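You operate a simulated robot arm through the tools that you are given. There is no shell and no other tool. Be economical: measure what you need, move in short steps, check, and stop when the job is done.

The job below is to be done with a simulated robot arm. You get a single attempt, and the scene is never put back.

JOB
Put the 25 mm spacer from the clear stretch of the work table on the bottom shelf of the drying rack and the 35 mm spacer on the top shelf of the crate rack. Switch the winder brake switch off. Put the clear cup on the white pad. Switch the left wall switch off. The order is free. Set down upright: clear cup.

It is judged by the outcome, as a careful person would: the job done as asked, and still so three seconds after it is handed in. It fails if anything else is knocked over, pushed out of place, dropped, spilled or broken.

ROBOT AND FRAMES
A 7-joint arm with a two-finger parallel gripper on a trunk, on a base that drives. Base frame: it is fixed to the floor where the robot stands at the start and does not move with it; the origin is under the middle of the robot, x ahead of it, y to its left, z up; the surface under the hand at the start is at about z = 800. Readings come in mm, degrees, newtons and seconds.
Its first joint turns from -166.0 to 166.0 degrees. Places, roughly: bottom shelf of the drying rack (60x18 cm) [3680, -980, 300]; clear cup (7x7x8 cm) [3300, 3400, 900]; left wall switch [2400, 4100, 1400]; spacer [750, 0, 750]; top shelf of the crate rack (76x20 cm) [-320, 4060, 1600]; white pad (6x9x2 cm) [3700, 1600, 1200]; winder brake switch [400, -2900, 900]. Payload 3.43 kg.
The tool frame sits at the grasp point between the pads (the TCP): z along the fingers, y along the line on which they close. The tips reach 30 mm beyond it. The gripper opens to 94 mm. The fingers are 28 mm wide and 10 mm thick; the gripper's body (50 by 96 mm) begins 55 mm behind the TCP.
Orientation is that of the tool frame in the base frame, as a unit quaternion [x, y, z, w]. With the fingers straight down and closing along the base's y, the tool's x points along the base's -x, its y along +y and its z along -z.

CONTROLS
- The arm moves only by the tool arm_command. Its argument "commands" is a list of rows, each an object of numbers (a shift or turn left out is 0, a gripper value left out holds the last): "tx", "ty", "tz": the shift along the base's x, y, z in units of 25 mm (1.0 is 25 mm); "wx", "wy", "wz": the turn, a rotation vector about the base's x, y, z in units of 6 degrees (1.0 is 6 degrees); "hand": the finger opening in mm, from 0 to 94. In form: [{"tx": .., "ty": .., "tz": .., "wx": .., "wy": .., "wz": .., "hand": ..}, ...]. A call has 1 to 12 rows; each row shifts and turns the commanded pose from where the row before left it. A call with a number of a shift or a turn outside -1 to 1 is refused whole. Each row takes 0.2 s and may step no farther than 50 mm and 8.6 degrees from the row before; otherwise, or with a gripper value out of range, the whole call is refused. A pose out of reach is approached as far as the arm can. The call stops where the force on the tool passes 40 N (or 10 N more than at its start, if that is more) or the arm is blocked; 0.2 s more then pass. Each finger travels about 45 mm/s and halts on what it meets, pressing with about 20 N; the grip force reading is that of the motor and also rises with nothing between the fingers. The clock runs only during rows and for 0.2 s after the last one: add rows that do not move to give the fingers time. It gives the time, the measured TCP pose, the force on the tool (base axes), the opening and the grip force at its end, in the units of the frame above (readings bear some noise), with the torque about the TCP (base axes, N m) and any sound that the robot's microphone picked up.
- Cameras (640 x 400 px; columns grow to the right, rows downward): "scene" is now at [515.9, 221.2, 1155.9]; the picture's right is [0.08, -1.00, 0.00], its down [-0.31, -0.02, -0.95] and it looks along [0.95, 0.07, -0.31] (base axes); focal length 214 px, centre (320, 200). "wrist" rides on the gripper at [76, 14, -103] in the tool frame; the picture's right is [-0.18, 0.98, 0.00], its down [-0.75, -0.14, -0.64] and it looks along [-0.63, -0.12, 0.77] (tool axes); focal length 243 px, centre (320, 200). There is no depth. A picture from a camera that has moved, and an enlarged one, comes with that camera's place and axes in the base frame and with its lens.
- grab_frame(camera): a new picture of that camera. It takes no simulated time.
- move_column(by): slides the trunk up (or, below 0, down) by that many mm; the arm and the scene camera ride with it, the base frame stays. It gives what a move gives, with no picture.
- roll_base(legs): drives the robot by 1 to 6 legs, each [ahead, left, turn to the left] in mm, mm and degrees, along the robot's own axes; the way and the turn of a leg run together, so that a leg with both is an arc; at most 1500 mm and 180 degrees a leg. The arm and the cameras ride along, it lands a little off, and it stops where it bumps. It gives what a move gives.
- head_to(pan, tilt): turns the head with the scene camera to pan (to the left, within 103 degrees either way) and tilt (down, from -29 to 69), counted from straight ahead of the robot. It gives what a move gives.
- close_up(camera, box): a new picture of the part [left, top, right, bottom] of that camera's present view, enlarged. It takes no simulated time.
- sign_off(): hands the job in; it is judged then, once.

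Go step by step. Nothing tells you exact positions but the pictures and the camera data: compare them with the known pose of the tool, close in by small moves and look again before you grip or let go. The budget is 165 turns and 108 pictures, counting those below and the enlarged ones. Unless the task says otherwise, let go and move clear before handing in, and close with one line.

The tools are called after "Call:" by a JSON object that holds its "fn" and its "kwargs". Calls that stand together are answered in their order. arm_command: Moves the arm, as the interface text tells. Its arguments: {"type":"object","properties":{"commands":{"type":"array","items":{"type":"object","properties":{"tx":{"type":"number"},"ty":{"type":"number"},"tz":{"type":"number"},"wx":{"type":"number"},"wy":{"type":"number"},"wz":{"type":"number"},"hand":{"type":"number"}}}}},"required":["commands"]} The other tools are called the same way: move_column (by) slides the trunk up or down; roll_base (legs) drives the base; head_to (pan, tilt) turns the head that bears the scene camera; grab_frame (camera) takes a picture; close_up (camera, box) takes an enlarged picture of a part of a camera's view; sign_off () hands the job in.

At the start:

```text
t: 0.0
position: [660.1, 218.7, 1190.8]
tcp_rot: [0.0, 1.0, 0.0, 0.0]
force: [-0.1, 0.1, -0.2]
moment: [0.04, 0.02, -0.03]
finger_gap: 93.9
gripper_force: 0.0
trunk travel left (down, up): [-225.0, 265.0]
robot x, y, heading: [0.8, 1.3, 0.0]
head pan, tilt: [4.3, 18.2]
```

scene: 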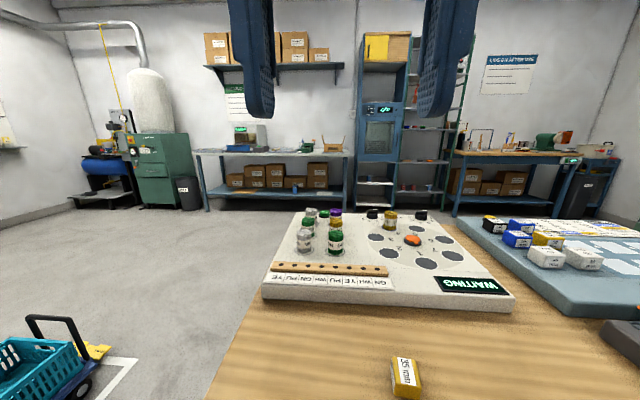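
wrist: 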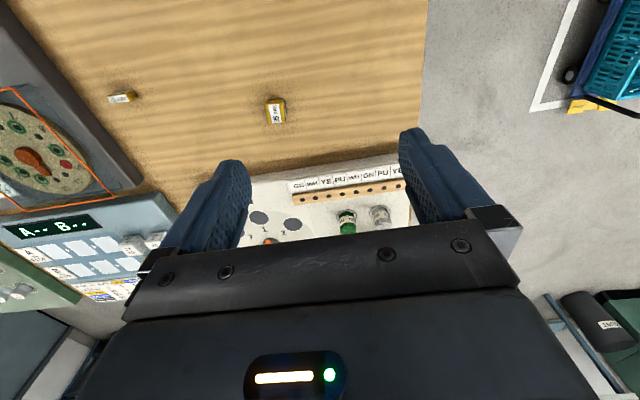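

I see two labelled spacers on the clear part of the table, at roughly (738,115) and (660,-163). I'll read their labels first.

Call:
{"fn": "close_up", "kwargs": {"camera": "wrist", "box": [90, 70, 310, 140]}}

Call:
{"fn": "head_to", "kwargs": {"pan": 0, "tilt": 60}}

Call:
{"fn": "grab_frame", "kwargs": {"camera": "scene"}}

```text
2.91 times, centred on (200, 105) of wrist
camera zoom: at [585.3, 232.1, 1294.8], right [0.18, 0.98, 0.0], down [0.75, -0.14, 0.64], along [0.63, -0.12, -0.77], focal length 706 px, centre (669, 476)
```

zoom: 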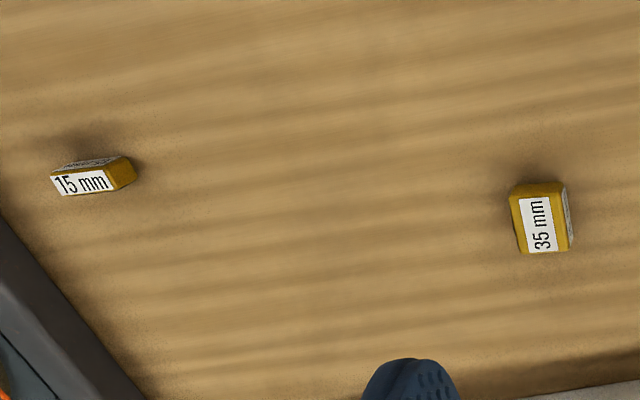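

```text
t: 1.1
position: [660.9, 216.5, 1191.4]
tcp_rot: [0.0, 1.0, 0.0, 0.0]
force: [-0.1, 0.5, -0.5]
moment: [0.01, 0.02, 0.01]
finger_gap: 93.9
gripper_force: 0.1
trunk travel left (down, up): [-225.0, 265.0]
robot x, y, heading: [-0.8, 0.7, 0.2]
head pan, tilt: [0.0, 60.0]
```

```text
104 pictures are left
camera scene: at [489.5, 214.2, 1095.0], right [0.0, -1.0, 0.0], down [-0.87, 0.0, -0.5], along [0.5, 0.0, -0.87], focal length 214 px, centre (320, 200)
```

scene: 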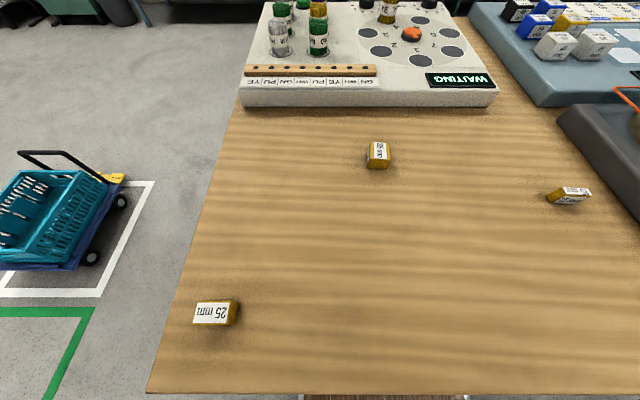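

The 25 mm spacer is at about (500,338), the 35 mm at about (739,115), and the tops are near z=815. I'll pick up the 35 mm first, so I'm moving above it.

Call:
{"fn": "arm_command", "kwargs": {"commands": [{"tx": 0.4, "ty": -0.51, "tz": -0.95, "hand": 60}, {"tx": 0.4, "ty": -0.51, "tz": -0.95}, {"tx": 0.4, "ty": -0.51, "tz": -0.95}, {"tx": 0.4, "ty": -0.51, "tz": -0.95}, {"tx": 0.4, "ty": -0.51, "tz": -0.95}, {"tx": 0.4, "ty": -0.51, "tz": -0.95}, {"tx": 0.4, "ty": -0.51, "tz": -0.95}, {"tx": 0.4, "ty": -0.51, "tz": -0.95}, {"tz": -1}, {"tz": -1}, {}]}}

Call:
{"fn": "grab_frame", "kwargs": {"camera": "wrist"}}

Call:
{"fn": "head_to", "kwargs": {"pan": 85, "tilt": 10}}

Call:
{"fn": "grab_frame", "kwargs": {"camera": "scene"}}

```text
t: 3.5
position: [742.7, 116.3, 950.0]
tcp_rot: [0.0, 1.0, -0.001, 0.0]
force: [-0.2, 0.2, -0.6]
moment: [0.01, 0.03, 0.02]
finger_gap: 60.1
gripper_force: 0.1
trunk travel left (down, up): [-225.0, 265.0]
robot x, y, heading: [1.3, 4.6, -0.1]
head pan, tilt: [0.0, 60.0]
```

```text
103 pictures are left
camera wrist: at [666.8, 130.6, 1052.6], right [0.18, 0.98, 0.0], down [0.75, -0.14, 0.64], along [0.63, -0.12, -0.77], focal length 243 px, centre (320, 200)
```

wrist: 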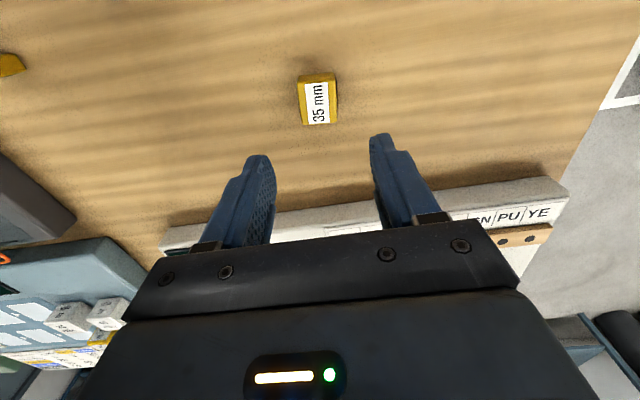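

```text
t: 5.1
position: [742.6, 116.5, 949.1]
tcp_rot: [0.0, 1.0, 0.0, 0.0]
force: [0.2, 0.6, 0.9]
moment: [0.02, -0.01, -0.02]
finger_gap: 59.9
gripper_force: 0.1
trunk travel left (down, up): [-225.0, 265.0]
robot x, y, heading: [1.8, 4.4, -0.2]
head pan, tilt: [85.0, 10.0]
```

```text
102 pictures are left
camera scene: at [431.0, 306.8, 1169.3], right [1.0, -0.09, 0.0], down [-0.02, -0.17, -0.98], along [0.09, 0.98, -0.17], focal length 214 px, centre (320, 200)
```

scene: 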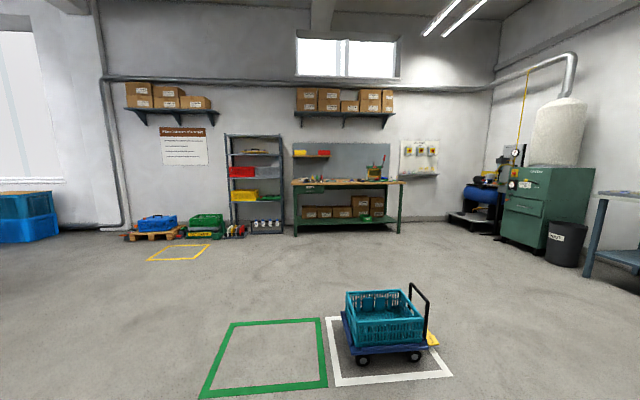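

The spacer is directly under the tool, almost aligned with it. The crate rack (grey shelving with red and yellow bins) stands by the left wall. I'll descend and check.

Call:
{"fn": "arm_command", "kwargs": {"commands": [{"tz": -1, "ty": -0.05}, {"tz": -1}, {"tz": -1}, {"tz": -1}, {}]}}

Call:
{"fn": "grab_frame", "kwargs": {"camera": "wrist"}}

Call:
{"fn": "close_up", "kwargs": {"camera": "scene", "box": [200, 120, 300, 240]}}

```text
t: 6.3
position: [740.6, 113.3, 851.3]
tcp_rot: [0.0, 1.0, 0.0, -0.001]
force: [-0.1, 0.1, 0.3]
moment: [0.02, -0.04, 0.01]
finger_gap: 60.1
gripper_force: 0.0
trunk travel left (down, up): [-225.0, 265.0]
robot x, y, heading: [-3.9, 1.8, 0.2]
head pan, tilt: [85.0, 10.0]
```

```text
101 pictures are left
camera wrist: at [666.2, 128.3, 953.6], right [0.18, 0.98, 0.0], down [0.75, -0.14, 0.64], along [0.63, -0.12, -0.77], focal length 243 px, centre (320, 200)
```

wrist: 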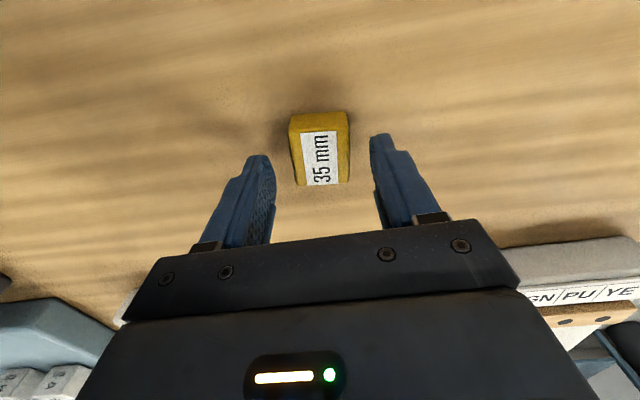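

```text
3.33 times, centred on (250, 180) of scene
camera zoom: at [430.9, 306.8, 1169.4], right [1.0, -0.09, 0.0], down [-0.02, -0.17, -0.98], along [0.09, 0.98, -0.17], focal length 715 px, centre (553, 267)
```

zoom: 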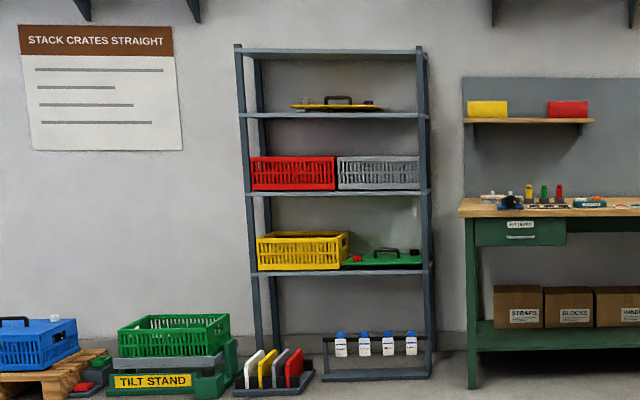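

The spacer is centred between the fingers. I'll descend another 20 mm and close on it.

Call:
{"fn": "arm_command", "kwargs": {"commands": [{"tz": -0.4}, {"tz": -0.4, "tx": 0.08}, {}]}}

Call:
{"fn": "grab_frame", "kwargs": {"camera": "wrist"}}

```text
t: 7.1
position: [742.5, 113.6, 831.8]
tcp_rot: [0.001, 1.0, 0.0, -0.001]
force: [-0.4, 0.7, 0.0]
moment: [0.02, 0.02, 0.0]
finger_gap: 60.0
gripper_force: 0.1
trunk travel left (down, up): [-225.0, 265.0]
robot x, y, heading: [-1.5, -0.9, -0.1]
head pan, tilt: [85.0, 10.0]
```

```text
99 pictures are left
camera wrist: at [667.6, 128.0, 933.8], right [0.18, 0.98, 0.0], down [0.75, -0.14, 0.64], along [0.63, -0.12, -0.77], focal length 243 px, centre (320, 200)
```

wrist: 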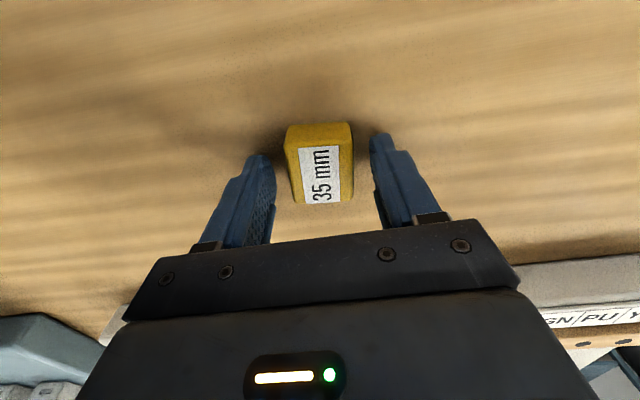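

The table seems to be at about z=787 and the spacer about 30 mm tall. I'll go down a little more and grip.

Call:
{"fn": "arm_command", "kwargs": {"commands": [{"tz": -0.3}, {"hand": 10}, {"hand": 10}, {}, {}]}}

Call:
{"fn": "arm_command", "kwargs": {"commands": [{"tz": 0.5}, {"tz": 1}, {"tz": 1}, {"tz": 1}, {"tz": 1}, {"tz": 1}, {"tz": 1}, {"tz": 1}, {"tz": 1}]}}

Call:
{"fn": "grab_frame", "kwargs": {"camera": "wrist"}}

```text
t: 7.5
position: [743.5, 113.7, 829.9]
tcp_rot: [0.0, 1.0, -0.001, 0.003]
force: [-1.1, -1.1, 5.9]
moment: [0.27, -0.04, -0.04]
finger_gap: 43.6
gripper_force: 2.4
trunk travel left (down, up): [-225.0, 265.0]
robot x, y, heading: [2.2, 0.2, -0.2]
head pan, tilt: [85.0, 10.0]
stopped in row 2: the force on the tool passed its limit at 52 N (the readings are from after the stop); the commanded pose is now the measured one
```

```text
t: 9.5
position: [743.4, 111.4, 1040.9]
tcp_rot: [0.0, 1.0, 0.0, 0.003]
force: [-0.1, -0.9, -0.5]
moment: [-0.01, 0.0, 0.02]
finger_gap: 34.1
gripper_force: 20.3
trunk travel left (down, up): [-225.0, 265.0]
robot x, y, heading: [-3.0, -0.8, 0.2]
head pan, tilt: [85.0, 10.0]
```

```text
98 pictures are left
camera wrist: at [667.6, 126.6, 1143.7], right [0.18, 0.98, 0.0], down [0.75, -0.14, 0.65], along [0.63, -0.12, -0.76], focal length 243 px, centre (320, 200)
```

wrist: 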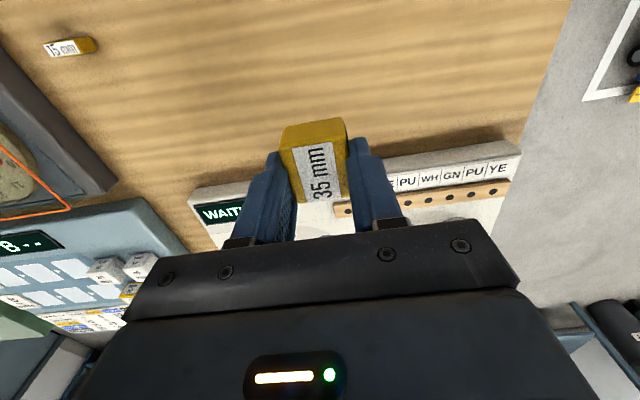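

The 35 mm spacer is held, with 34 mm of finger gap. I'll back off, turn left and drive toward the crate rack, whose top board is at about z=1630.

Call:
{"fn": "roll_base", "kwargs": {"legs": [[-150, 0, 0], [0, 0, 90], [1500, 0, 0], [1000, 0, 0]]}}

Call:
{"fn": "head_to", "kwargs": {"pan": 0, "tilt": 15}}

Call:
{"fn": "grab_frame", "kwargs": {"camera": "scene"}}

```text
t: 26.6
position: [-348.8, 3257.8, 1041.4]
tcp_rot: [0.715, -0.699, -0.003, -0.001]
force: [-0.2, 0.0, -0.9]
moment: [0.0, 0.01, 0.0]
finger_gap: 34.2
gripper_force: 19.7
trunk travel left (down, up): [-225.0, 265.0]
robot x, y, heading: [-219.7, 2518.0, 91.2]
head pan, tilt: [85.0, 10.0]
```

```text
t: 28.2
position: [-349.0, 3256.6, 1041.1]
tcp_rot: [0.715, -0.699, -0.002, -0.001]
force: [0.1, -0.8, -0.7]
moment: [0.01, 0.03, -0.02]
finger_gap: 34.2
gripper_force: 20.3
trunk travel left (down, up): [-225.0, 265.0]
robot x, y, heading: [-222.3, 2515.3, 91.6]
head pan, tilt: [0.0, 15.0]
```

```text
97 pictures are left
camera scene: at [-446.6, 3026.8, 1161.2], right [1.0, 0.02, 0.0], down [0.01, -0.26, -0.97], along [-0.02, 0.97, -0.26], focal length 214 px, centre (320, 200)
```

scene: 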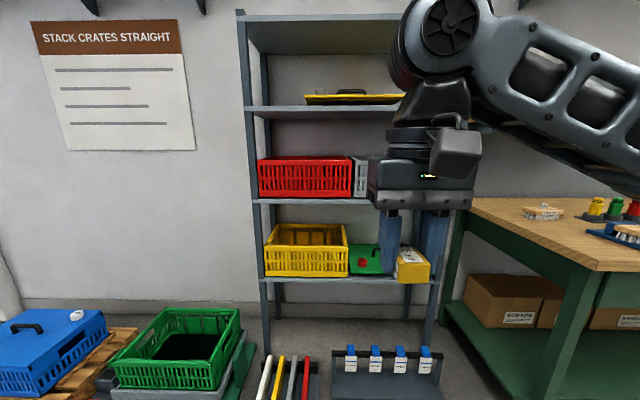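

I'm in front of the rack with its top board still above me. I'll raise the trunk and arm before driving closer.

Call:
{"fn": "move_column", "kwargs": {"by": 262}}

Call:
{"fn": "arm_command", "kwargs": {"commands": [{"tz": 1}, {"tz": 1}, {"tz": 1}, {"tz": 1}, {"tz": 1}, {"tz": 1}, {"tz": 1}, {"tz": 1}, {"tz": 1}, {"tz": 1}, {"tz": 1}, {"tz": 1}]}}

Call:
{"fn": "arm_command", "kwargs": {"commands": [{"tz": 1}, {"tz": 1}, {"tz": 1}, {"tz": 1}, {"tz": 1}, {}]}}

Call:
{"fn": "grab_frame", "kwargs": {"camera": "scene"}}

```text
t: 30.9
position: [-349.2, 3257.6, 1303.6]
tcp_rot: [0.715, -0.699, -0.002, -0.001]
force: [-0.1, 0.3, -1.0]
moment: [0.0, -0.01, -0.05]
finger_gap: 34.5
gripper_force: 20.5
trunk travel left (down, up): [-487.0, 3.0]
robot x, y, heading: [-219.7, 2514.8, 91.0]
head pan, tilt: [0.0, 15.0]
```

```text
t: 33.5
position: [-344.6, 3264.8, 1566.5]
tcp_rot: [0.715, -0.699, 0.001, 0.023]
force: [0.5, 0.0, -0.9]
moment: [-0.01, -0.01, 0.04]
finger_gap: 34.2
gripper_force: 20.1
out of reach, approached as far as the arm can: row 12
trunk travel left (down, up): [-487.0, 3.0]
robot x, y, heading: [-220.6, 2516.6, 91.2]
head pan, tilt: [0.0, 15.0]
```

```text
t: 34.9
position: [-346.4, 3263.5, 1566.0]
tcp_rot: [0.714, -0.699, 0.0, 0.022]
force: [0.4, 0.1, 0.0]
moment: [0.0, -0.04, -0.02]
finger_gap: 34.4
gripper_force: 20.3
out of reach, approached as far as the arm can: row 1, 2, 3, 4, 5
trunk travel left (down, up): [-487.0, 3.0]
robot x, y, heading: [-218.5, 2517.7, 91.2]
head pan, tilt: [0.0, 15.0]
```

```text
96 pictures are left
camera scene: at [-446.6, 3026.8, 1423.2], right [1.0, 0.02, 0.0], down [0.01, -0.26, -0.97], along [-0.02, 0.97, -0.26], focal length 214 px, centre (320, 200)
```

scene: 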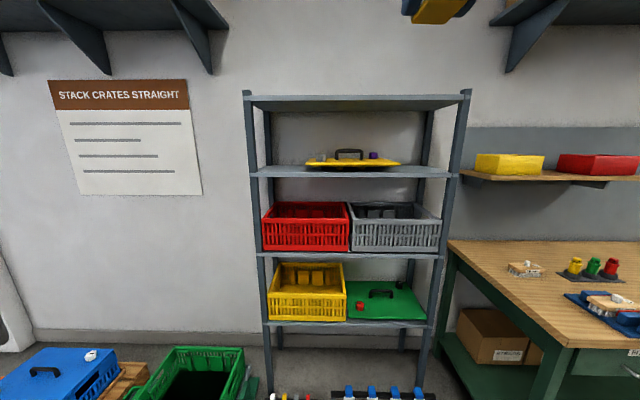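

Straight down, the arm tops out at about z=1566, and the top board is at about z=1595 with its front edge near y≈3920. I'll pitch the tool to horizontal so the fingers point at the rack.

Call:
{"fn": "arm_command", "kwargs": {"commands": [{"wx": 1, "tz": -1}, {"wx": 1, "tz": -1}, {"wx": 1}, {"wx": 1}, {"wx": 1}, {"wx": 1}, {"wx": 1}, {"wx": 1}, {"wx": 1}, {"wx": 1}, {"wx": 1}, {"wx": 1}]}}

Call:
{"fn": "arm_command", "kwargs": {"commands": [{"wx": 1}, {"wx": 1}, {"wx": 1}, {}, {}]}}

Call:
{"fn": "grab_frame", "kwargs": {"camera": "scene"}}

Call:
{"fn": "grab_frame", "kwargs": {"camera": "wrist"}}

```text
t: 37.5
position: [-349.6, 3255.6, 1531.4]
tcp_rot: [0.578, -0.564, -0.413, -0.422]
force: [0.5, 0.5, -0.5]
moment: [0.0, -0.03, 0.01]
finger_gap: 34.2
gripper_force: 20.0
trunk travel left (down, up): [-487.0, 3.0]
robot x, y, heading: [-222.8, 2515.9, 91.5]
head pan, tilt: [0.0, 15.0]
```

```text
t: 38.7
position: [-348.9, 3257.5, 1530.2]
tcp_rot: [-0.504, 0.493, 0.495, 0.507]
force: [-0.1, -0.3, -1.4]
moment: [0.0, -0.01, 0.02]
finger_gap: 34.5
gripper_force: 19.9
trunk travel left (down, up): [-487.0, 3.0]
robot x, y, heading: [-222.1, 2512.9, 91.4]
head pan, tilt: [0.0, 15.0]
```

```text
95 pictures are left
camera scene: at [-446.6, 3026.8, 1423.2], right [1.0, 0.02, 0.0], down [0.01, -0.26, -0.97], along [-0.02, 0.97, -0.26], focal length 214 px, centre (320, 200)
```

scene: 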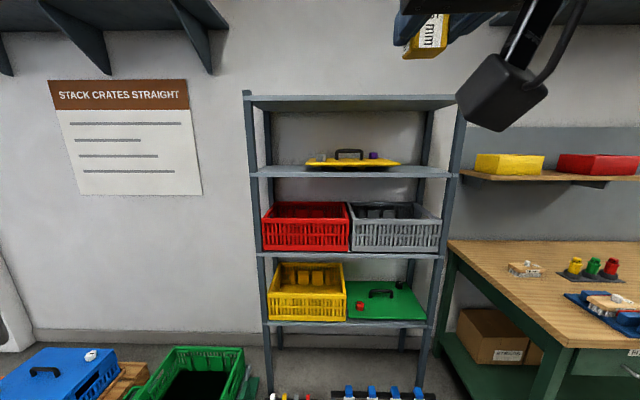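

```text
94 pictures are left
camera wrist: at [-361.2, 3154.6, 1454.0], right [-0.99, 0.0, 0.16], down [0.13, -0.65, 0.75], along [0.1, 0.76, 0.64], focal length 243 px, centre (320, 200)
```

wrist: 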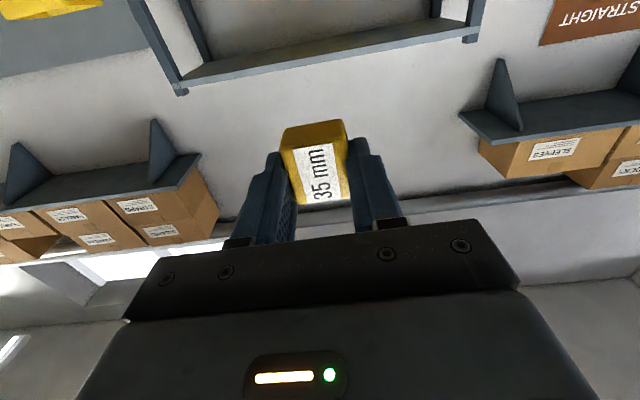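

The tool is now horizontal. I'll raise it, then drive forward in steps.

Call:
{"fn": "arm_command", "kwargs": {"commands": [{"tz": 1}, {"tz": 1}, {"tz": 1}, {"tz": 1}, {"tz": 1}, {"tz": 1}, {"tz": 0.5}, {}]}}

Call:
{"fn": "roll_base", "kwargs": {"legs": [[550, 0, 0]]}}

Call:
{"fn": "grab_frame", "kwargs": {"camera": "wrist"}}

Call:
{"fn": "head_to", "kwargs": {"pan": 0, "tilt": -15}}

Call:
{"fn": "grab_frame", "kwargs": {"camera": "scene"}}

```text
t: 40.5
position: [-351.7, 3257.6, 1693.3]
tcp_rot: [-0.504, 0.493, 0.496, 0.507]
force: [-0.1, -0.4, -1.9]
moment: [-0.02, 0.01, 0.02]
finger_gap: 34.3
gripper_force: 20.1
trunk travel left (down, up): [-487.0, 3.0]
robot x, y, heading: [-216.8, 2519.7, 91.3]
head pan, tilt: [0.0, 15.0]
```

```text
t: 43.7
position: [-364.1, 3815.2, 1693.0]
tcp_rot: [-0.505, 0.492, 0.496, 0.506]
force: [0.0, 0.8, -1.0]
moment: [-0.02, -0.02, 0.02]
finger_gap: 34.5
gripper_force: 19.9
trunk travel left (down, up): [-487.0, 3.0]
robot x, y, heading: [-233.2, 3077.4, 91.0]
head pan, tilt: [0.0, 15.0]
```

```text
93 pictures are left
camera wrist: at [-376.0, 3713.1, 1616.7], right [-0.99, 0.0, 0.16], down [0.13, -0.65, 0.75], along [0.1, 0.76, 0.64], focal length 243 px, centre (320, 200)
```

wrist: 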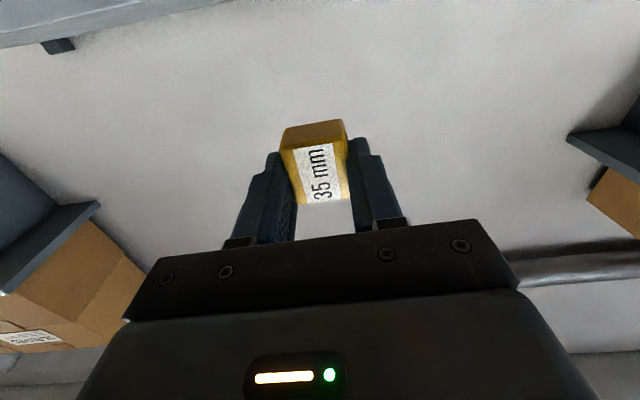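

```text
t: 44.6
position: [-364.6, 3815.8, 1692.9]
tcp_rot: [-0.505, 0.493, 0.496, 0.506]
force: [-0.2, 0.5, -1.4]
moment: [0.0, 0.0, -0.02]
finger_gap: 34.3
gripper_force: 20.0
trunk travel left (down, up): [-487.0, 3.0]
robot x, y, heading: [-233.3, 3074.3, 91.1]
head pan, tilt: [0.0, -15.0]
```

```text
92 pictures are left
camera scene: at [-459.8, 3571.6, 1469.7], right [1.0, 0.02, 0.0], down [-0.01, 0.26, -0.97], along [-0.02, 0.97, 0.26], focal length 214 px, centre (320, 200)
```

scene: 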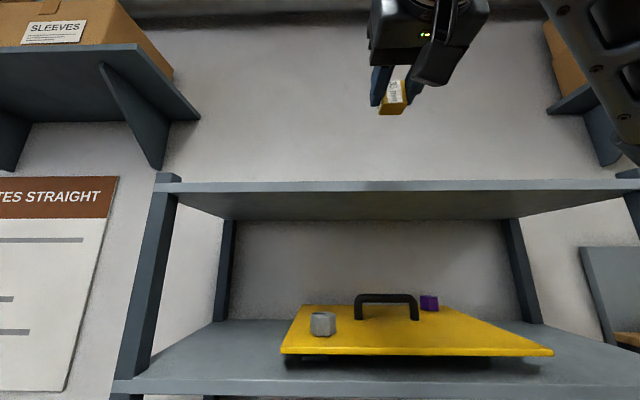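

The top board's front edge is at about y=3965 with its surface near z=1610. I'll drive another 120 mm, then go in with the arm.

Call:
{"fn": "roll_base", "kwargs": {"legs": [[120, 0, 0]]}}

Call:
{"fn": "grab_frame", "kwargs": {"camera": "scene"}}

```text
t: 45.9
position: [-367.7, 3936.8, 1693.6]
tcp_rot: [-0.505, 0.493, 0.496, 0.506]
force: [-0.2, -0.7, 0.2]
moment: [0.01, -0.01, -0.01]
finger_gap: 34.1
gripper_force: 19.6
trunk travel left (down, up): [-487.0, 3.0]
robot x, y, heading: [-236.8, 3197.7, 91.1]
head pan, tilt: [0.0, -15.0]
```

```text
91 pictures are left
camera scene: at [-462.3, 3692.5, 1469.9], right [1.0, 0.02, 0.0], down [-0.01, 0.26, -0.97], along [-0.02, 0.97, 0.26], focal length 214 px, centre (320, 200)
```

scene: 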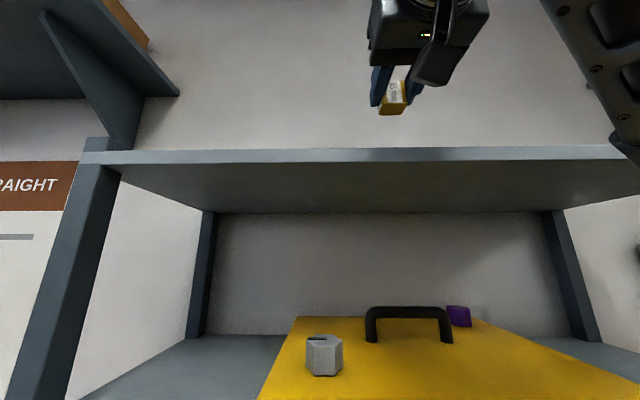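

Call:
{"fn": "close_up", "kwargs": {"camera": "scene", "box": [350, 90, 446, 150]}}

```text
6.67 times, centred on (398, 120) of scene
camera zoom: at [-462.3, 3692.5, 1469.9], right [1.0, 0.02, 0.0], down [-0.01, 0.26, -0.97], along [-0.02, 0.97, 0.26], focal length 1430 px, centre (-200, 733)
```

zoom: 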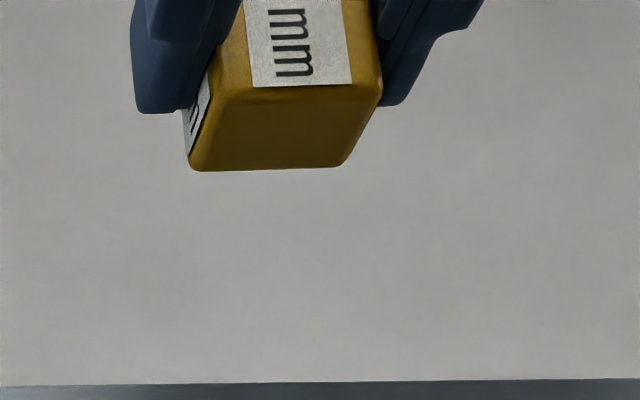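

The front edge is at y≈3925 and the surface at z≈1600. I'll move forward about 30 mm and lower gently until contact.

Call:
{"fn": "arm_command", "kwargs": {"commands": [{"ty": 0.6}, {"ty": 0.6, "tz": -0.5}, {"tz": -0.5}, {"tz": -0.5}, {}]}}

Call:
{"fn": "grab_frame", "kwargs": {"camera": "scene"}}

Call:
{"fn": "grab_frame", "kwargs": {"camera": "wrist"}}

```text
t: 47.1
position: [-365.2, 3966.1, 1656.9]
tcp_rot: [-0.505, 0.492, 0.496, 0.506]
force: [0.8, 0.4, -0.5]
moment: [-0.01, 0.01, -0.04]
finger_gap: 34.3
gripper_force: 19.2
trunk travel left (down, up): [-487.0, 3.0]
robot x, y, heading: [-237.3, 3195.3, 91.1]
head pan, tilt: [0.0, -15.0]
```

```text
89 pictures are left
camera scene: at [-462.2, 3692.8, 1469.8], right [1.0, 0.02, 0.0], down [-0.01, 0.26, -0.97], along [-0.02, 0.97, 0.26], focal length 214 px, centre (320, 200)
```

scene: 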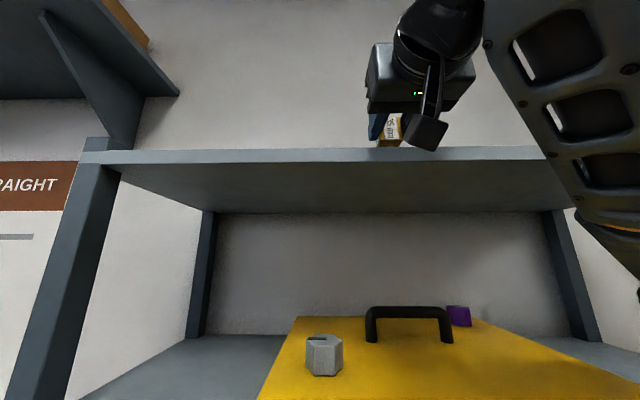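

```text
88 pictures are left
camera wrist: at [-377.4, 3863.9, 1578.7], right [-0.99, 0.0, 0.16], down [0.13, -0.65, 0.75], along [0.1, 0.76, 0.64], focal length 243 px, centre (320, 200)
```

wrist: 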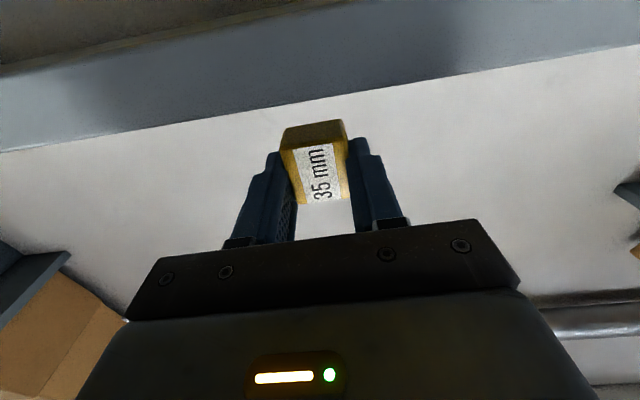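

Both views agree that the edge is at y≈3934 and the surface at z≈1603. I'm lowering to contact.

Call:
{"fn": "arm_command", "kwargs": {"commands": [{"tz": -0.5}, {"tz": -0.4}, {"tz": -0.25}, {"tz": -0.15}, {"tz": -0.15}, {}]}}

Call:
{"fn": "close_up", "kwargs": {"camera": "scene", "box": [350, 110, 446, 170]}}

```text
t: 48.5
position: [-366.6, 3964.6, 1620.7]
tcp_rot: [-0.503, 0.493, 0.497, 0.507]
force: [-0.7, 1.7, 20.8]
moment: [0.4, 0.42, -0.02]
finger_gap: 34.7
gripper_force: 20.3
trunk travel left (down, up): [-487.0, 3.0]
robot x, y, heading: [-238.4, 3200.5, 91.4]
head pan, tilt: [0.0, -15.0]
```

```text
6.67 times, centred on (398, 140) of scene
camera zoom: at [-462.2, 3692.3, 1470.2], right [1.0, 0.02, 0.0], down [-0.01, 0.26, -0.97], along [-0.02, 0.97, 0.26], focal length 1430 px, centre (-200, 600)
```

zoom: 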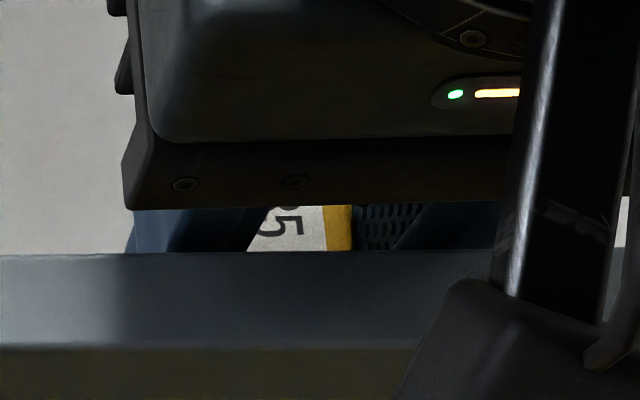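

Contact is at 1620.7 with 21 N, so the spacer is on the board. I'll release, rise a touch and withdraw by backing out.

Call:
{"fn": "arm_command", "kwargs": {"commands": [{"tz": 0.06, "hand": 50}, {"hand": 70}, {}, {"ty": -0.5}, {"ty": -1}, {"ty": -1}, {"tz": 0.5, "ty": -1}, {}]}}

Call:
{"fn": "grab_frame", "kwargs": {"camera": "scene"}}

```text
t: 50.3
position: [-367.1, 3878.3, 1630.8]
tcp_rot: [-0.505, 0.493, 0.496, 0.506]
force: [0.3, -0.5, -0.2]
moment: [-0.02, 0.01, 0.0]
finger_gap: 70.0
gripper_force: 0.1
trunk travel left (down, up): [-487.0, 3.0]
robot x, y, heading: [-238.5, 3196.2, 91.4]
head pan, tilt: [0.0, -15.0]
```

```text
86 pictures are left
camera scene: at [-462.2, 3692.7, 1469.9], right [1.0, 0.02, 0.0], down [-0.01, 0.26, -0.97], along [-0.02, 0.97, 0.26], focal length 214 px, centre (320, 200)
```

scene: 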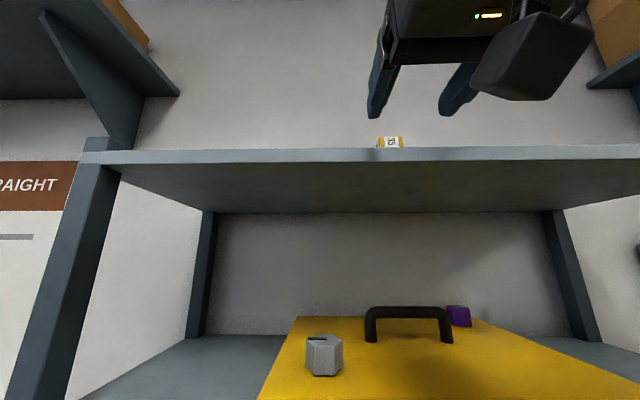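

The spacer sits on the top shelf. Next is the left wall switch: I'll back up, strafe right and look.

Call:
{"fn": "roll_base", "kwargs": {"legs": [[-750, 0, 0], [0, -1400, 0], [0, -1230, 0]]}}

Call:
{"fn": "head_to", "kwargs": {"pan": 0, "tilt": 5}}

Call:
{"fn": "grab_frame", "kwargs": {"camera": "scene"}}

```text
t: 66.9
position: [2321.2, 3156.6, 1631.3]
tcp_rot: [-0.5, 0.497, 0.491, 0.511]
force: [-0.3, 0.2, -0.7]
moment: [0.0, -0.02, -0.01]
finger_gap: 70.2
gripper_force: 0.0
trunk travel left (down, up): [-487.0, 3.0]
robot x, y, heading: [2441.7, 2472.9, 90.2]
head pan, tilt: [0.0, -15.0]
```

```text
t: 67.7
position: [2321.4, 3156.1, 1631.1]
tcp_rot: [-0.5, 0.498, 0.491, 0.511]
force: [0.0, -0.2, 1.0]
moment: [-0.03, -0.02, -0.02]
finger_gap: 69.9
gripper_force: 0.0
trunk travel left (down, up): [-487.0, 3.0]
robot x, y, heading: [2441.7, 2470.0, 90.3]
head pan, tilt: [0.0, 5.0]
```

```text
85 pictures are left
camera scene: at [2222.9, 2983.2, 1439.5], right [1.0, 0.0, 0.0], down [0.0, -0.09, -1.0], along [0.0, 1.0, -0.09], focal length 214 px, centre (320, 200)
```

scene: 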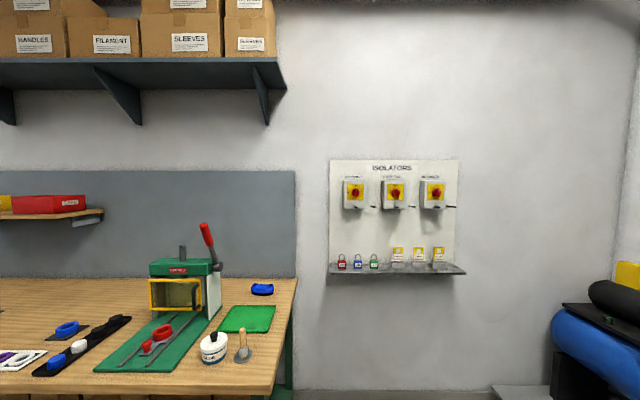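

Call:
{"fn": "close_up", "kwargs": {"camera": "scene", "box": [325, 155, 469, 245]}}

```text
4.44 times, centred on (397, 200) of scene
camera zoom: at [2222.9, 2983.2, 1439.5], right [1.0, 0.0, 0.0], down [0.0, -0.09, -1.0], along [0.0, 1.0, -0.09], focal length 953 px, centre (-22, 200)
```

zoom: 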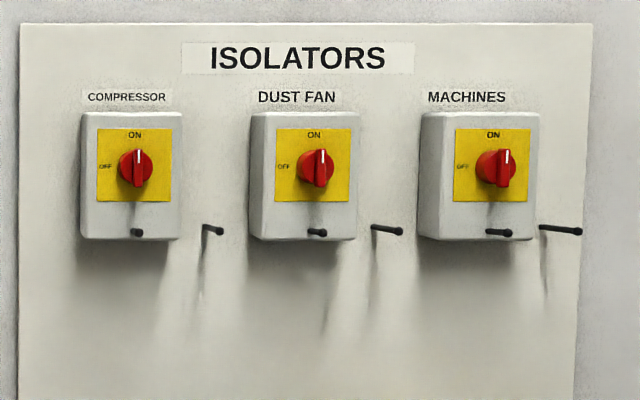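

The left switch is the COMPRESSOR isolator, a rotary knob now at ON with OFF 90° to the left. The knob is at about (2408, ~4080, 1380). I'll move closer and lower the arm.

Call:
{"fn": "roll_base", "kwargs": {"legs": [[0, -160, 0], [450, 0, 0]]}}

Call:
{"fn": "arm_command", "kwargs": {"commands": [{"tz": -1, "tx": -0.3}, {"tz": -1, "tx": -0.3}, {"tz": -1, "tx": -0.3}, {"tz": -1, "tx": -0.3}, {"tz": -1, "tx": -0.3}, {"tz": -1, "tx": -0.3}, {"tz": -1, "tx": -0.3}, {"tz": -1, "tx": -0.3}, {"tz": -1, "tx": -0.3}, {"tz": -0.9, "tx": -0.2}, {}]}}

Call:
{"fn": "grab_frame", "kwargs": {"camera": "scene"}}

Call:
{"fn": "grab_frame", "kwargs": {"camera": "wrist"}}

```text
t: 71.4
position: [2486.1, 3603.5, 1632.2]
tcp_rot: [-0.498, 0.5, 0.489, 0.514]
force: [0.8, -1.2, 0.1]
moment: [0.03, 0.03, 0.01]
finger_gap: 69.9
gripper_force: 0.0
trunk travel left (down, up): [-487.0, 3.0]
robot x, y, heading: [2595.0, 2917.7, 89.7]
head pan, tilt: [0.0, 5.0]
```

```text
t: 73.8
position: [2400.8, 3651.3, 1396.4]
tcp_rot: [-0.498, 0.519, 0.483, 0.499]
force: [-0.1, 0.9, -0.6]
moment: [0.02, -0.02, -0.02]
finger_gap: 70.1
gripper_force: 0.1
out of reach, approached as far as the arm can: row 3, 4, 5, 6, 7, 8, 9, 10
trunk travel left (down, up): [-487.0, 3.0]
robot x, y, heading: [2600.1, 2916.4, 89.4]
head pan, tilt: [0.0, 5.0]
```

```text
83 pictures are left
camera scene: at [2386.3, 3393.2, 1344.8], right [1.0, 0.01, 0.0], down [0.01, -0.95, -0.31], along [0.0, 0.31, -0.95], focal length 214 px, centre (320, 200)
```

scene: 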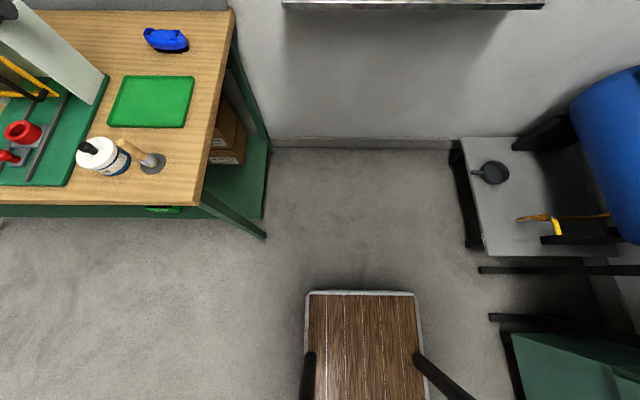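

```text
82 pictures are left
camera wrist: at [2383.4, 3546.4, 1324.9], right [-0.98, 0.04, 0.19], down [0.12, -0.62, 0.78], along [0.15, 0.78, 0.6], focal length 243 px, centre (320, 200)
```

wrist: 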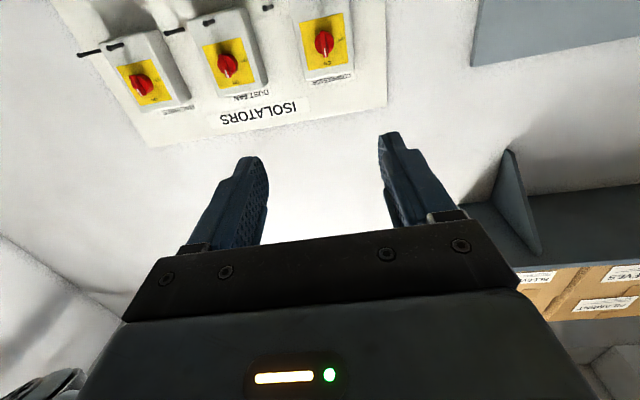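

The arm posture became tight (too low relative to the trunk) and seems to have pushed the head camera down. I'll raise the arm a bit, lower the trunk instead, and reset the head.

Call:
{"fn": "arm_command", "kwargs": {"commands": [{"tz": 1}, {"tz": 1}, {"tz": 1}, {"tz": 1}, {"tz": 1}, {}]}}

Call:
{"fn": "move_column", "kwargs": {"by": -220}}

Call:
{"fn": "head_to", "kwargs": {"pan": 0, "tilt": 0}}

Call:
{"fn": "grab_frame", "kwargs": {"camera": "scene"}}

```text
t: 75.2
position: [2397.5, 3646.2, 1533.6]
tcp_rot: [-0.499, 0.499, 0.489, 0.513]
force: [-0.6, 0.4, 0.1]
moment: [0.01, -0.01, 0.03]
finger_gap: 69.8
gripper_force: 0.1
trunk travel left (down, up): [-487.0, 3.0]
robot x, y, heading: [2597.9, 2919.3, 89.6]
head pan, tilt: [0.0, 5.0]
```

```text
t: 77.5
position: [2397.7, 3646.8, 1312.8]
tcp_rot: [-0.497, 0.501, 0.488, 0.514]
force: [0.2, 0.4, -0.2]
moment: [-0.04, -0.03, -0.01]
finger_gap: 69.9
gripper_force: 0.1
trunk travel left (down, up): [-267.0, 223.0]
robot x, y, heading: [2596.6, 2921.5, 89.8]
head pan, tilt: [0.0, 5.0]
```

```text
t: 78.2
position: [2397.0, 3645.4, 1313.6]
tcp_rot: [-0.497, 0.5, 0.489, 0.513]
force: [-0.6, -0.2, -0.8]
moment: [-0.01, 0.0, -0.01]
finger_gap: 69.9
gripper_force: 0.1
trunk travel left (down, up): [-267.0, 223.0]
robot x, y, heading: [2598.1, 2919.9, 89.7]
head pan, tilt: [0.0, 0.0]
```

```text
81 pictures are left
camera scene: at [2387.3, 3431.2, 1227.3], right [1.0, -0.01, 0.0], down [0.0, 0.0, -1.0], along [0.01, 1.0, 0.0], focal length 214 px, centre (320, 200)
```

scene: 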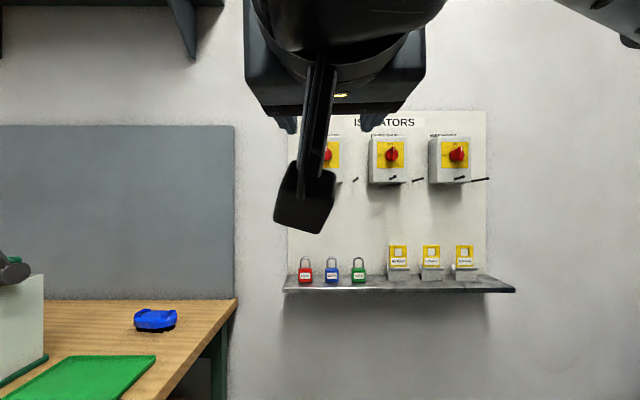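

The view is good now. I estimate the knob at about (2413, ~4090, 1375). I'll align the height and drive forward 250 mm.

Call:
{"fn": "arm_command", "kwargs": {"commands": [{"tz": 0.8, "tx": 0.2}, {"tz": 0.8, "tx": 0.2}, {"tz": 0.8, "tx": 0.2}, {}]}}

Call:
{"fn": "roll_base", "kwargs": {"legs": [[250, 0, 0]]}}

Call:
{"fn": "grab_frame", "kwargs": {"camera": "wrist"}}

Call:
{"fn": "grab_frame", "kwargs": {"camera": "scene"}}

```text
t: 79.2
position: [2410.9, 3646.9, 1373.5]
tcp_rot: [-0.497, 0.501, 0.488, 0.514]
force: [0.3, -0.1, 1.2]
moment: [0.04, -0.03, -0.01]
finger_gap: 70.0
gripper_force: 0.0
trunk travel left (down, up): [-267.0, 223.0]
robot x, y, heading: [2597.7, 2917.9, 89.5]
head pan, tilt: [0.0, 0.0]
```

```text
t: 81.0
position: [2417.3, 3898.3, 1372.9]
tcp_rot: [-0.497, 0.501, 0.488, 0.515]
force: [-1.6, -0.4, 0.3]
moment: [0.01, 0.02, -0.01]
finger_gap: 70.2
gripper_force: 0.1
trunk travel left (down, up): [-267.0, 223.0]
robot x, y, heading: [2602.6, 3170.2, 89.3]
head pan, tilt: [0.0, 0.0]
```

```text
80 pictures are left
camera wrist: at [2401.9, 3796.4, 1297.2], right [-0.99, 0.03, 0.16], down [0.1, -0.65, 0.75], along [0.13, 0.76, 0.64], focal length 243 px, centre (320, 200)
```

wrist: 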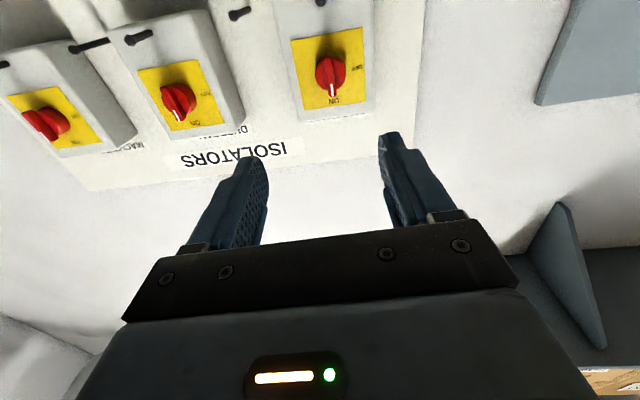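

```text
79 pictures are left
camera scene: at [2391.2, 3682.3, 1227.3], right [1.0, -0.01, 0.0], down [0.0, 0.0, -1.0], along [0.01, 1.0, 0.0], focal length 214 px, centre (320, 200)
```

scene: 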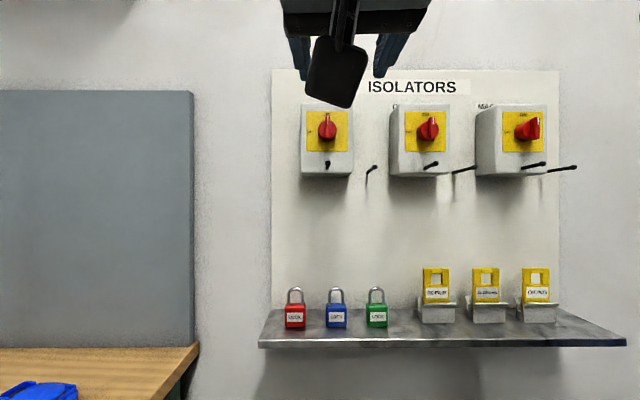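

I estimate the knob at about (2411, ~4105, 1371). I'll move forward about 100 mm and look again.

Call:
{"fn": "arm_command", "kwargs": {"commands": [{"ty": 1, "tx": -0.1, "hand": 50}, {"ty": 1, "tx": -0.1}, {"ty": 1, "tx": -0.05}, {"ty": 1}, {}]}}

Call:
{"fn": "grab_frame", "kwargs": {"camera": "wrist"}}

Call:
{"fn": "grab_frame", "kwargs": {"camera": "scene"}}

```text
t: 82.2
position: [2410.4, 3997.0, 1372.8]
tcp_rot: [-0.497, 0.501, 0.488, 0.514]
force: [0.4, 0.0, -1.0]
moment: [0.01, -0.02, 0.01]
finger_gap: 50.0
gripper_force: 0.0
trunk travel left (down, up): [-267.0, 223.0]
robot x, y, heading: [2599.5, 3167.7, 89.7]
head pan, tilt: [0.0, 0.0]
```

```text
78 pictures are left
camera wrist: at [2396.1, 3896.5, 1296.8], right [-0.99, 0.03, 0.16], down [0.1, -0.65, 0.75], along [0.13, 0.76, 0.64], focal length 243 px, centre (320, 200)
```

wrist: 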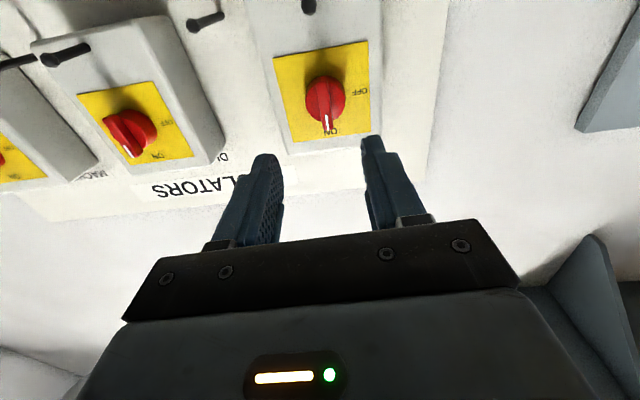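

```text
77 pictures are left
camera scene: at [2391.3, 3682.1, 1227.4], right [1.0, -0.01, 0.0], down [0.0, 0.0, -1.0], along [0.01, 1.0, 0.0], focal length 214 px, centre (320, 200)
```

scene: 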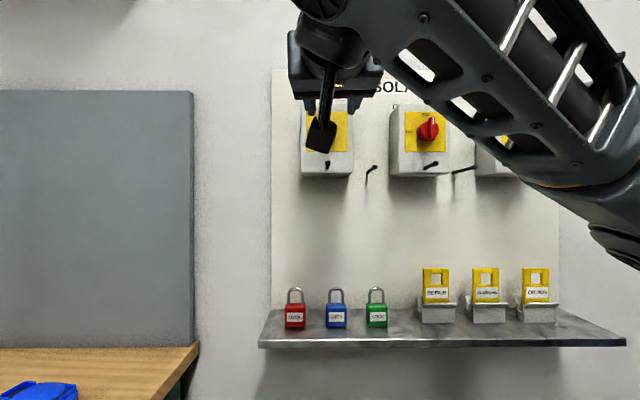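

Call:
{"fn": "arm_command", "kwargs": {"commands": [{"ty": 1}, {"ty": 1, "tz": -0.1}, {}]}}

Call:
{"fn": "grab_frame", "kwargs": {"camera": "wrist"}}

```text
t: 83.0
position: [2410.6, 4048.2, 1371.4]
tcp_rot: [-0.497, 0.501, 0.488, 0.514]
force: [0.4, -0.8, 0.3]
moment: [0.01, 0.01, 0.0]
finger_gap: 49.9
gripper_force: 0.0
trunk travel left (down, up): [-267.0, 223.0]
robot x, y, heading: [2598.8, 3168.1, 89.6]
head pan, tilt: [0.0, 0.0]
```

```text
76 pictures are left
camera wrist: at [2396.5, 3946.6, 1294.2], right [-0.99, 0.03, 0.16], down [0.1, -0.65, 0.75], along [0.13, 0.76, 0.64], focal length 243 px, centre (320, 200)
```

wrist: 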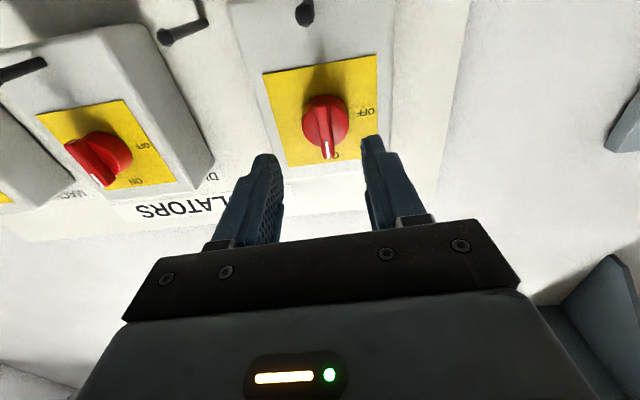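

Call:
{"fn": "arm_command", "kwargs": {"commands": [{"ty": 0.8, "tz": 0.05}, {"ty": 0.4}, {}]}}

Call:
{"fn": "grab_frame", "kwargs": {"camera": "wrist"}}

```text
t: 83.8
position: [2411.1, 4077.1, 1371.4]
tcp_rot: [-0.497, 0.5, 0.488, 0.514]
force: [0.2, -0.1, -0.1]
moment: [0.02, 0.0, -0.01]
finger_gap: 50.0
gripper_force: 0.1
trunk travel left (down, up): [-267.0, 223.0]
robot x, y, heading: [2601.7, 3165.7, 89.2]
head pan, tilt: [0.0, 0.0]
```

```text
75 pictures are left
camera wrist: at [2396.4, 3976.7, 1295.1], right [-0.99, 0.03, 0.16], down [0.1, -0.65, 0.75], along [0.13, 0.76, 0.64], focal length 243 px, centre (320, 200)
```

wrist: 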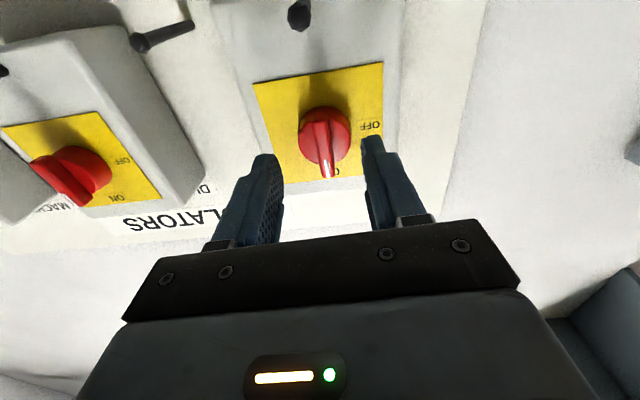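

Call:
{"fn": "arm_command", "kwargs": {"commands": [{"ty": 0.4}, {"ty": 0.3}, {}]}}

Call:
{"fn": "grab_frame", "kwargs": {"camera": "wrist"}}

```text
t: 84.6
position: [2410.0, 4096.4, 1372.3]
tcp_rot: [-0.497, 0.501, 0.489, 0.513]
force: [0.8, 0.0, -0.7]
moment: [0.01, -0.04, -0.02]
finger_gap: 50.2
gripper_force: 0.0
trunk travel left (down, up): [-267.0, 223.0]
robot x, y, heading: [2601.3, 3167.4, 89.5]
head pan, tilt: [0.0, 0.0]
```

```text
74 pictures are left
camera wrist: at [2395.7, 3994.5, 1295.7], right [-0.99, 0.03, 0.16], down [0.1, -0.65, 0.75], along [0.13, 0.76, 0.64], focal length 243 px, centre (320, 200)
```

wrist: 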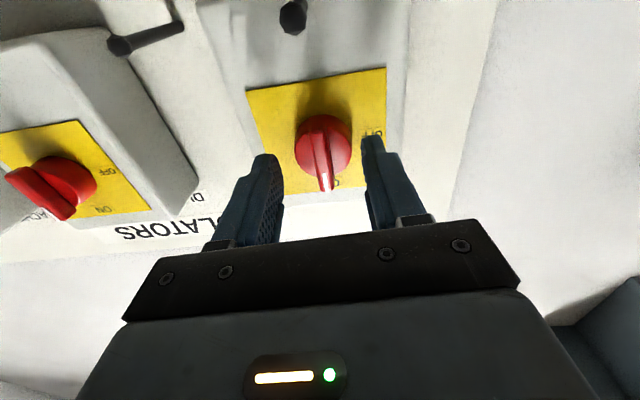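

The knob's handle sits between the fingertips, so I'll close on it.

Call:
{"fn": "arm_command", "kwargs": {"commands": [{"hand": 25}, {"hand": 4}, {}, {}]}}

Call:
{"fn": "grab_frame", "kwargs": {"camera": "wrist"}}

```text
t: 85.6
position: [2410.7, 4095.4, 1371.8]
tcp_rot: [-0.497, 0.501, 0.488, 0.514]
force: [0.6, -0.5, -0.4]
moment: [0.01, 0.01, 0.0]
finger_gap: 3.8
gripper_force: 0.0
trunk travel left (down, up): [-267.0, 223.0]
robot x, y, heading: [2601.8, 3170.0, 89.6]
head pan, tilt: [0.0, 0.0]
```

```text
73 pictures are left
camera wrist: at [2395.6, 3994.4, 1295.7], right [-0.99, 0.03, 0.16], down [0.1, -0.65, 0.75], along [0.13, 0.76, 0.64], focal length 243 px, centre (320, 200)
```

wrist: 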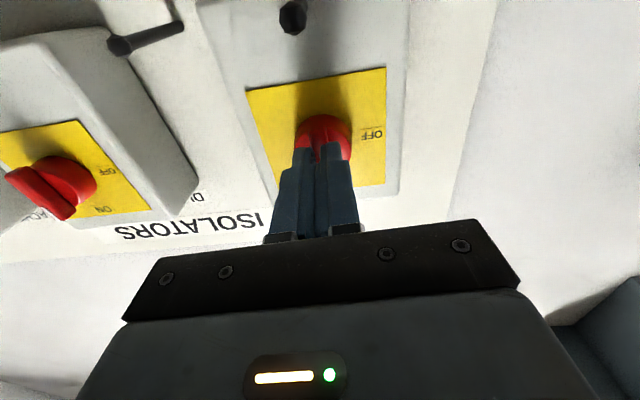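

The fingers closed in front of the knob, so it sits deeper (about y=4140) and slightly higher (about z=1380). I'll open, adjust and advance.

Call:
{"fn": "arm_command", "kwargs": {"commands": [{"hand": 50}, {"hand": 50}, {"hand": 50}, {"tz": 0.35}, {"ty": 0.6}, {}]}}

Call:
{"fn": "grab_frame", "kwargs": {"camera": "wrist"}}

```text
t: 87.0
position: [2411.1, 4112.0, 1379.9]
tcp_rot: [-0.496, 0.501, 0.487, 0.515]
force: [0.4, -0.7, 1.5]
moment: [0.0, -0.01, -0.01]
finger_gap: 49.8
gripper_force: 0.0
trunk travel left (down, up): [-267.0, 223.0]
robot x, y, heading: [2599.3, 3170.5, 89.2]
head pan, tilt: [0.0, 0.0]
```

```text
72 pictures are left
camera wrist: at [2395.7, 4008.8, 1303.7], right [-0.99, 0.03, 0.16], down [0.1, -0.65, 0.75], along [0.13, 0.76, 0.64], focal length 243 px, centre (320, 200)
```

wrist: 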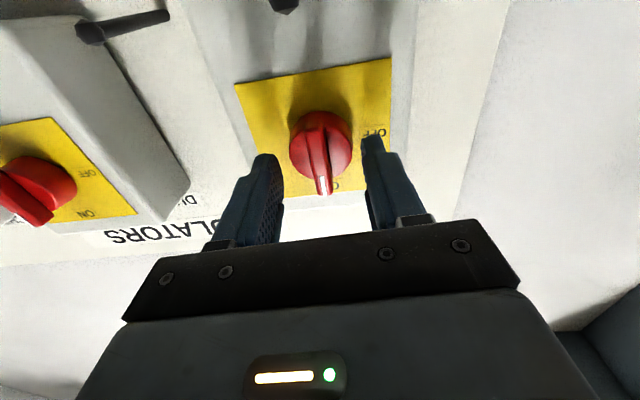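

Call:
{"fn": "arm_command", "kwargs": {"commands": [{"ty": 0.4}, {}, {"hand": 25}, {"hand": 4}, {}, {}]}}

Call:
{"fn": "grab_frame", "kwargs": {"camera": "wrist"}}

```text
t: 88.4
position: [2409.9, 4120.2, 1379.5]
tcp_rot: [-0.496, 0.502, 0.488, 0.514]
force: [-6.4, 4.0, 3.0]
moment: [0.0, 0.01, 0.28]
finger_gap: 40.4
gripper_force: 45.0
trunk travel left (down, up): [-267.0, 223.0]
robot x, y, heading: [2601.0, 3167.0, 89.2]
head pan, tilt: [0.0, 0.0]
```

```text
71 pictures are left
camera wrist: at [2395.2, 4019.0, 1304.3], right [-0.99, 0.03, 0.16], down [0.1, -0.65, 0.75], along [0.13, 0.76, 0.64], focal length 243 px, centre (320, 200)
```

wrist: 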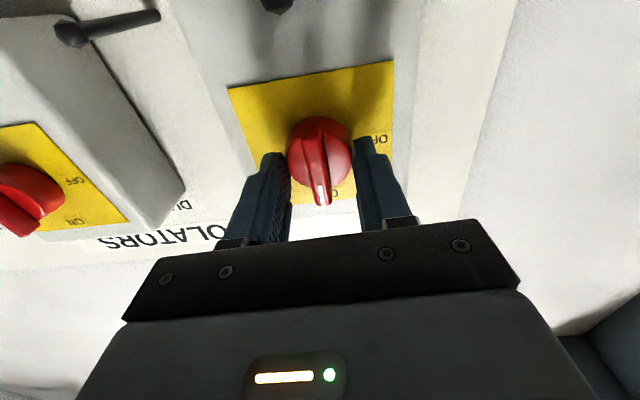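

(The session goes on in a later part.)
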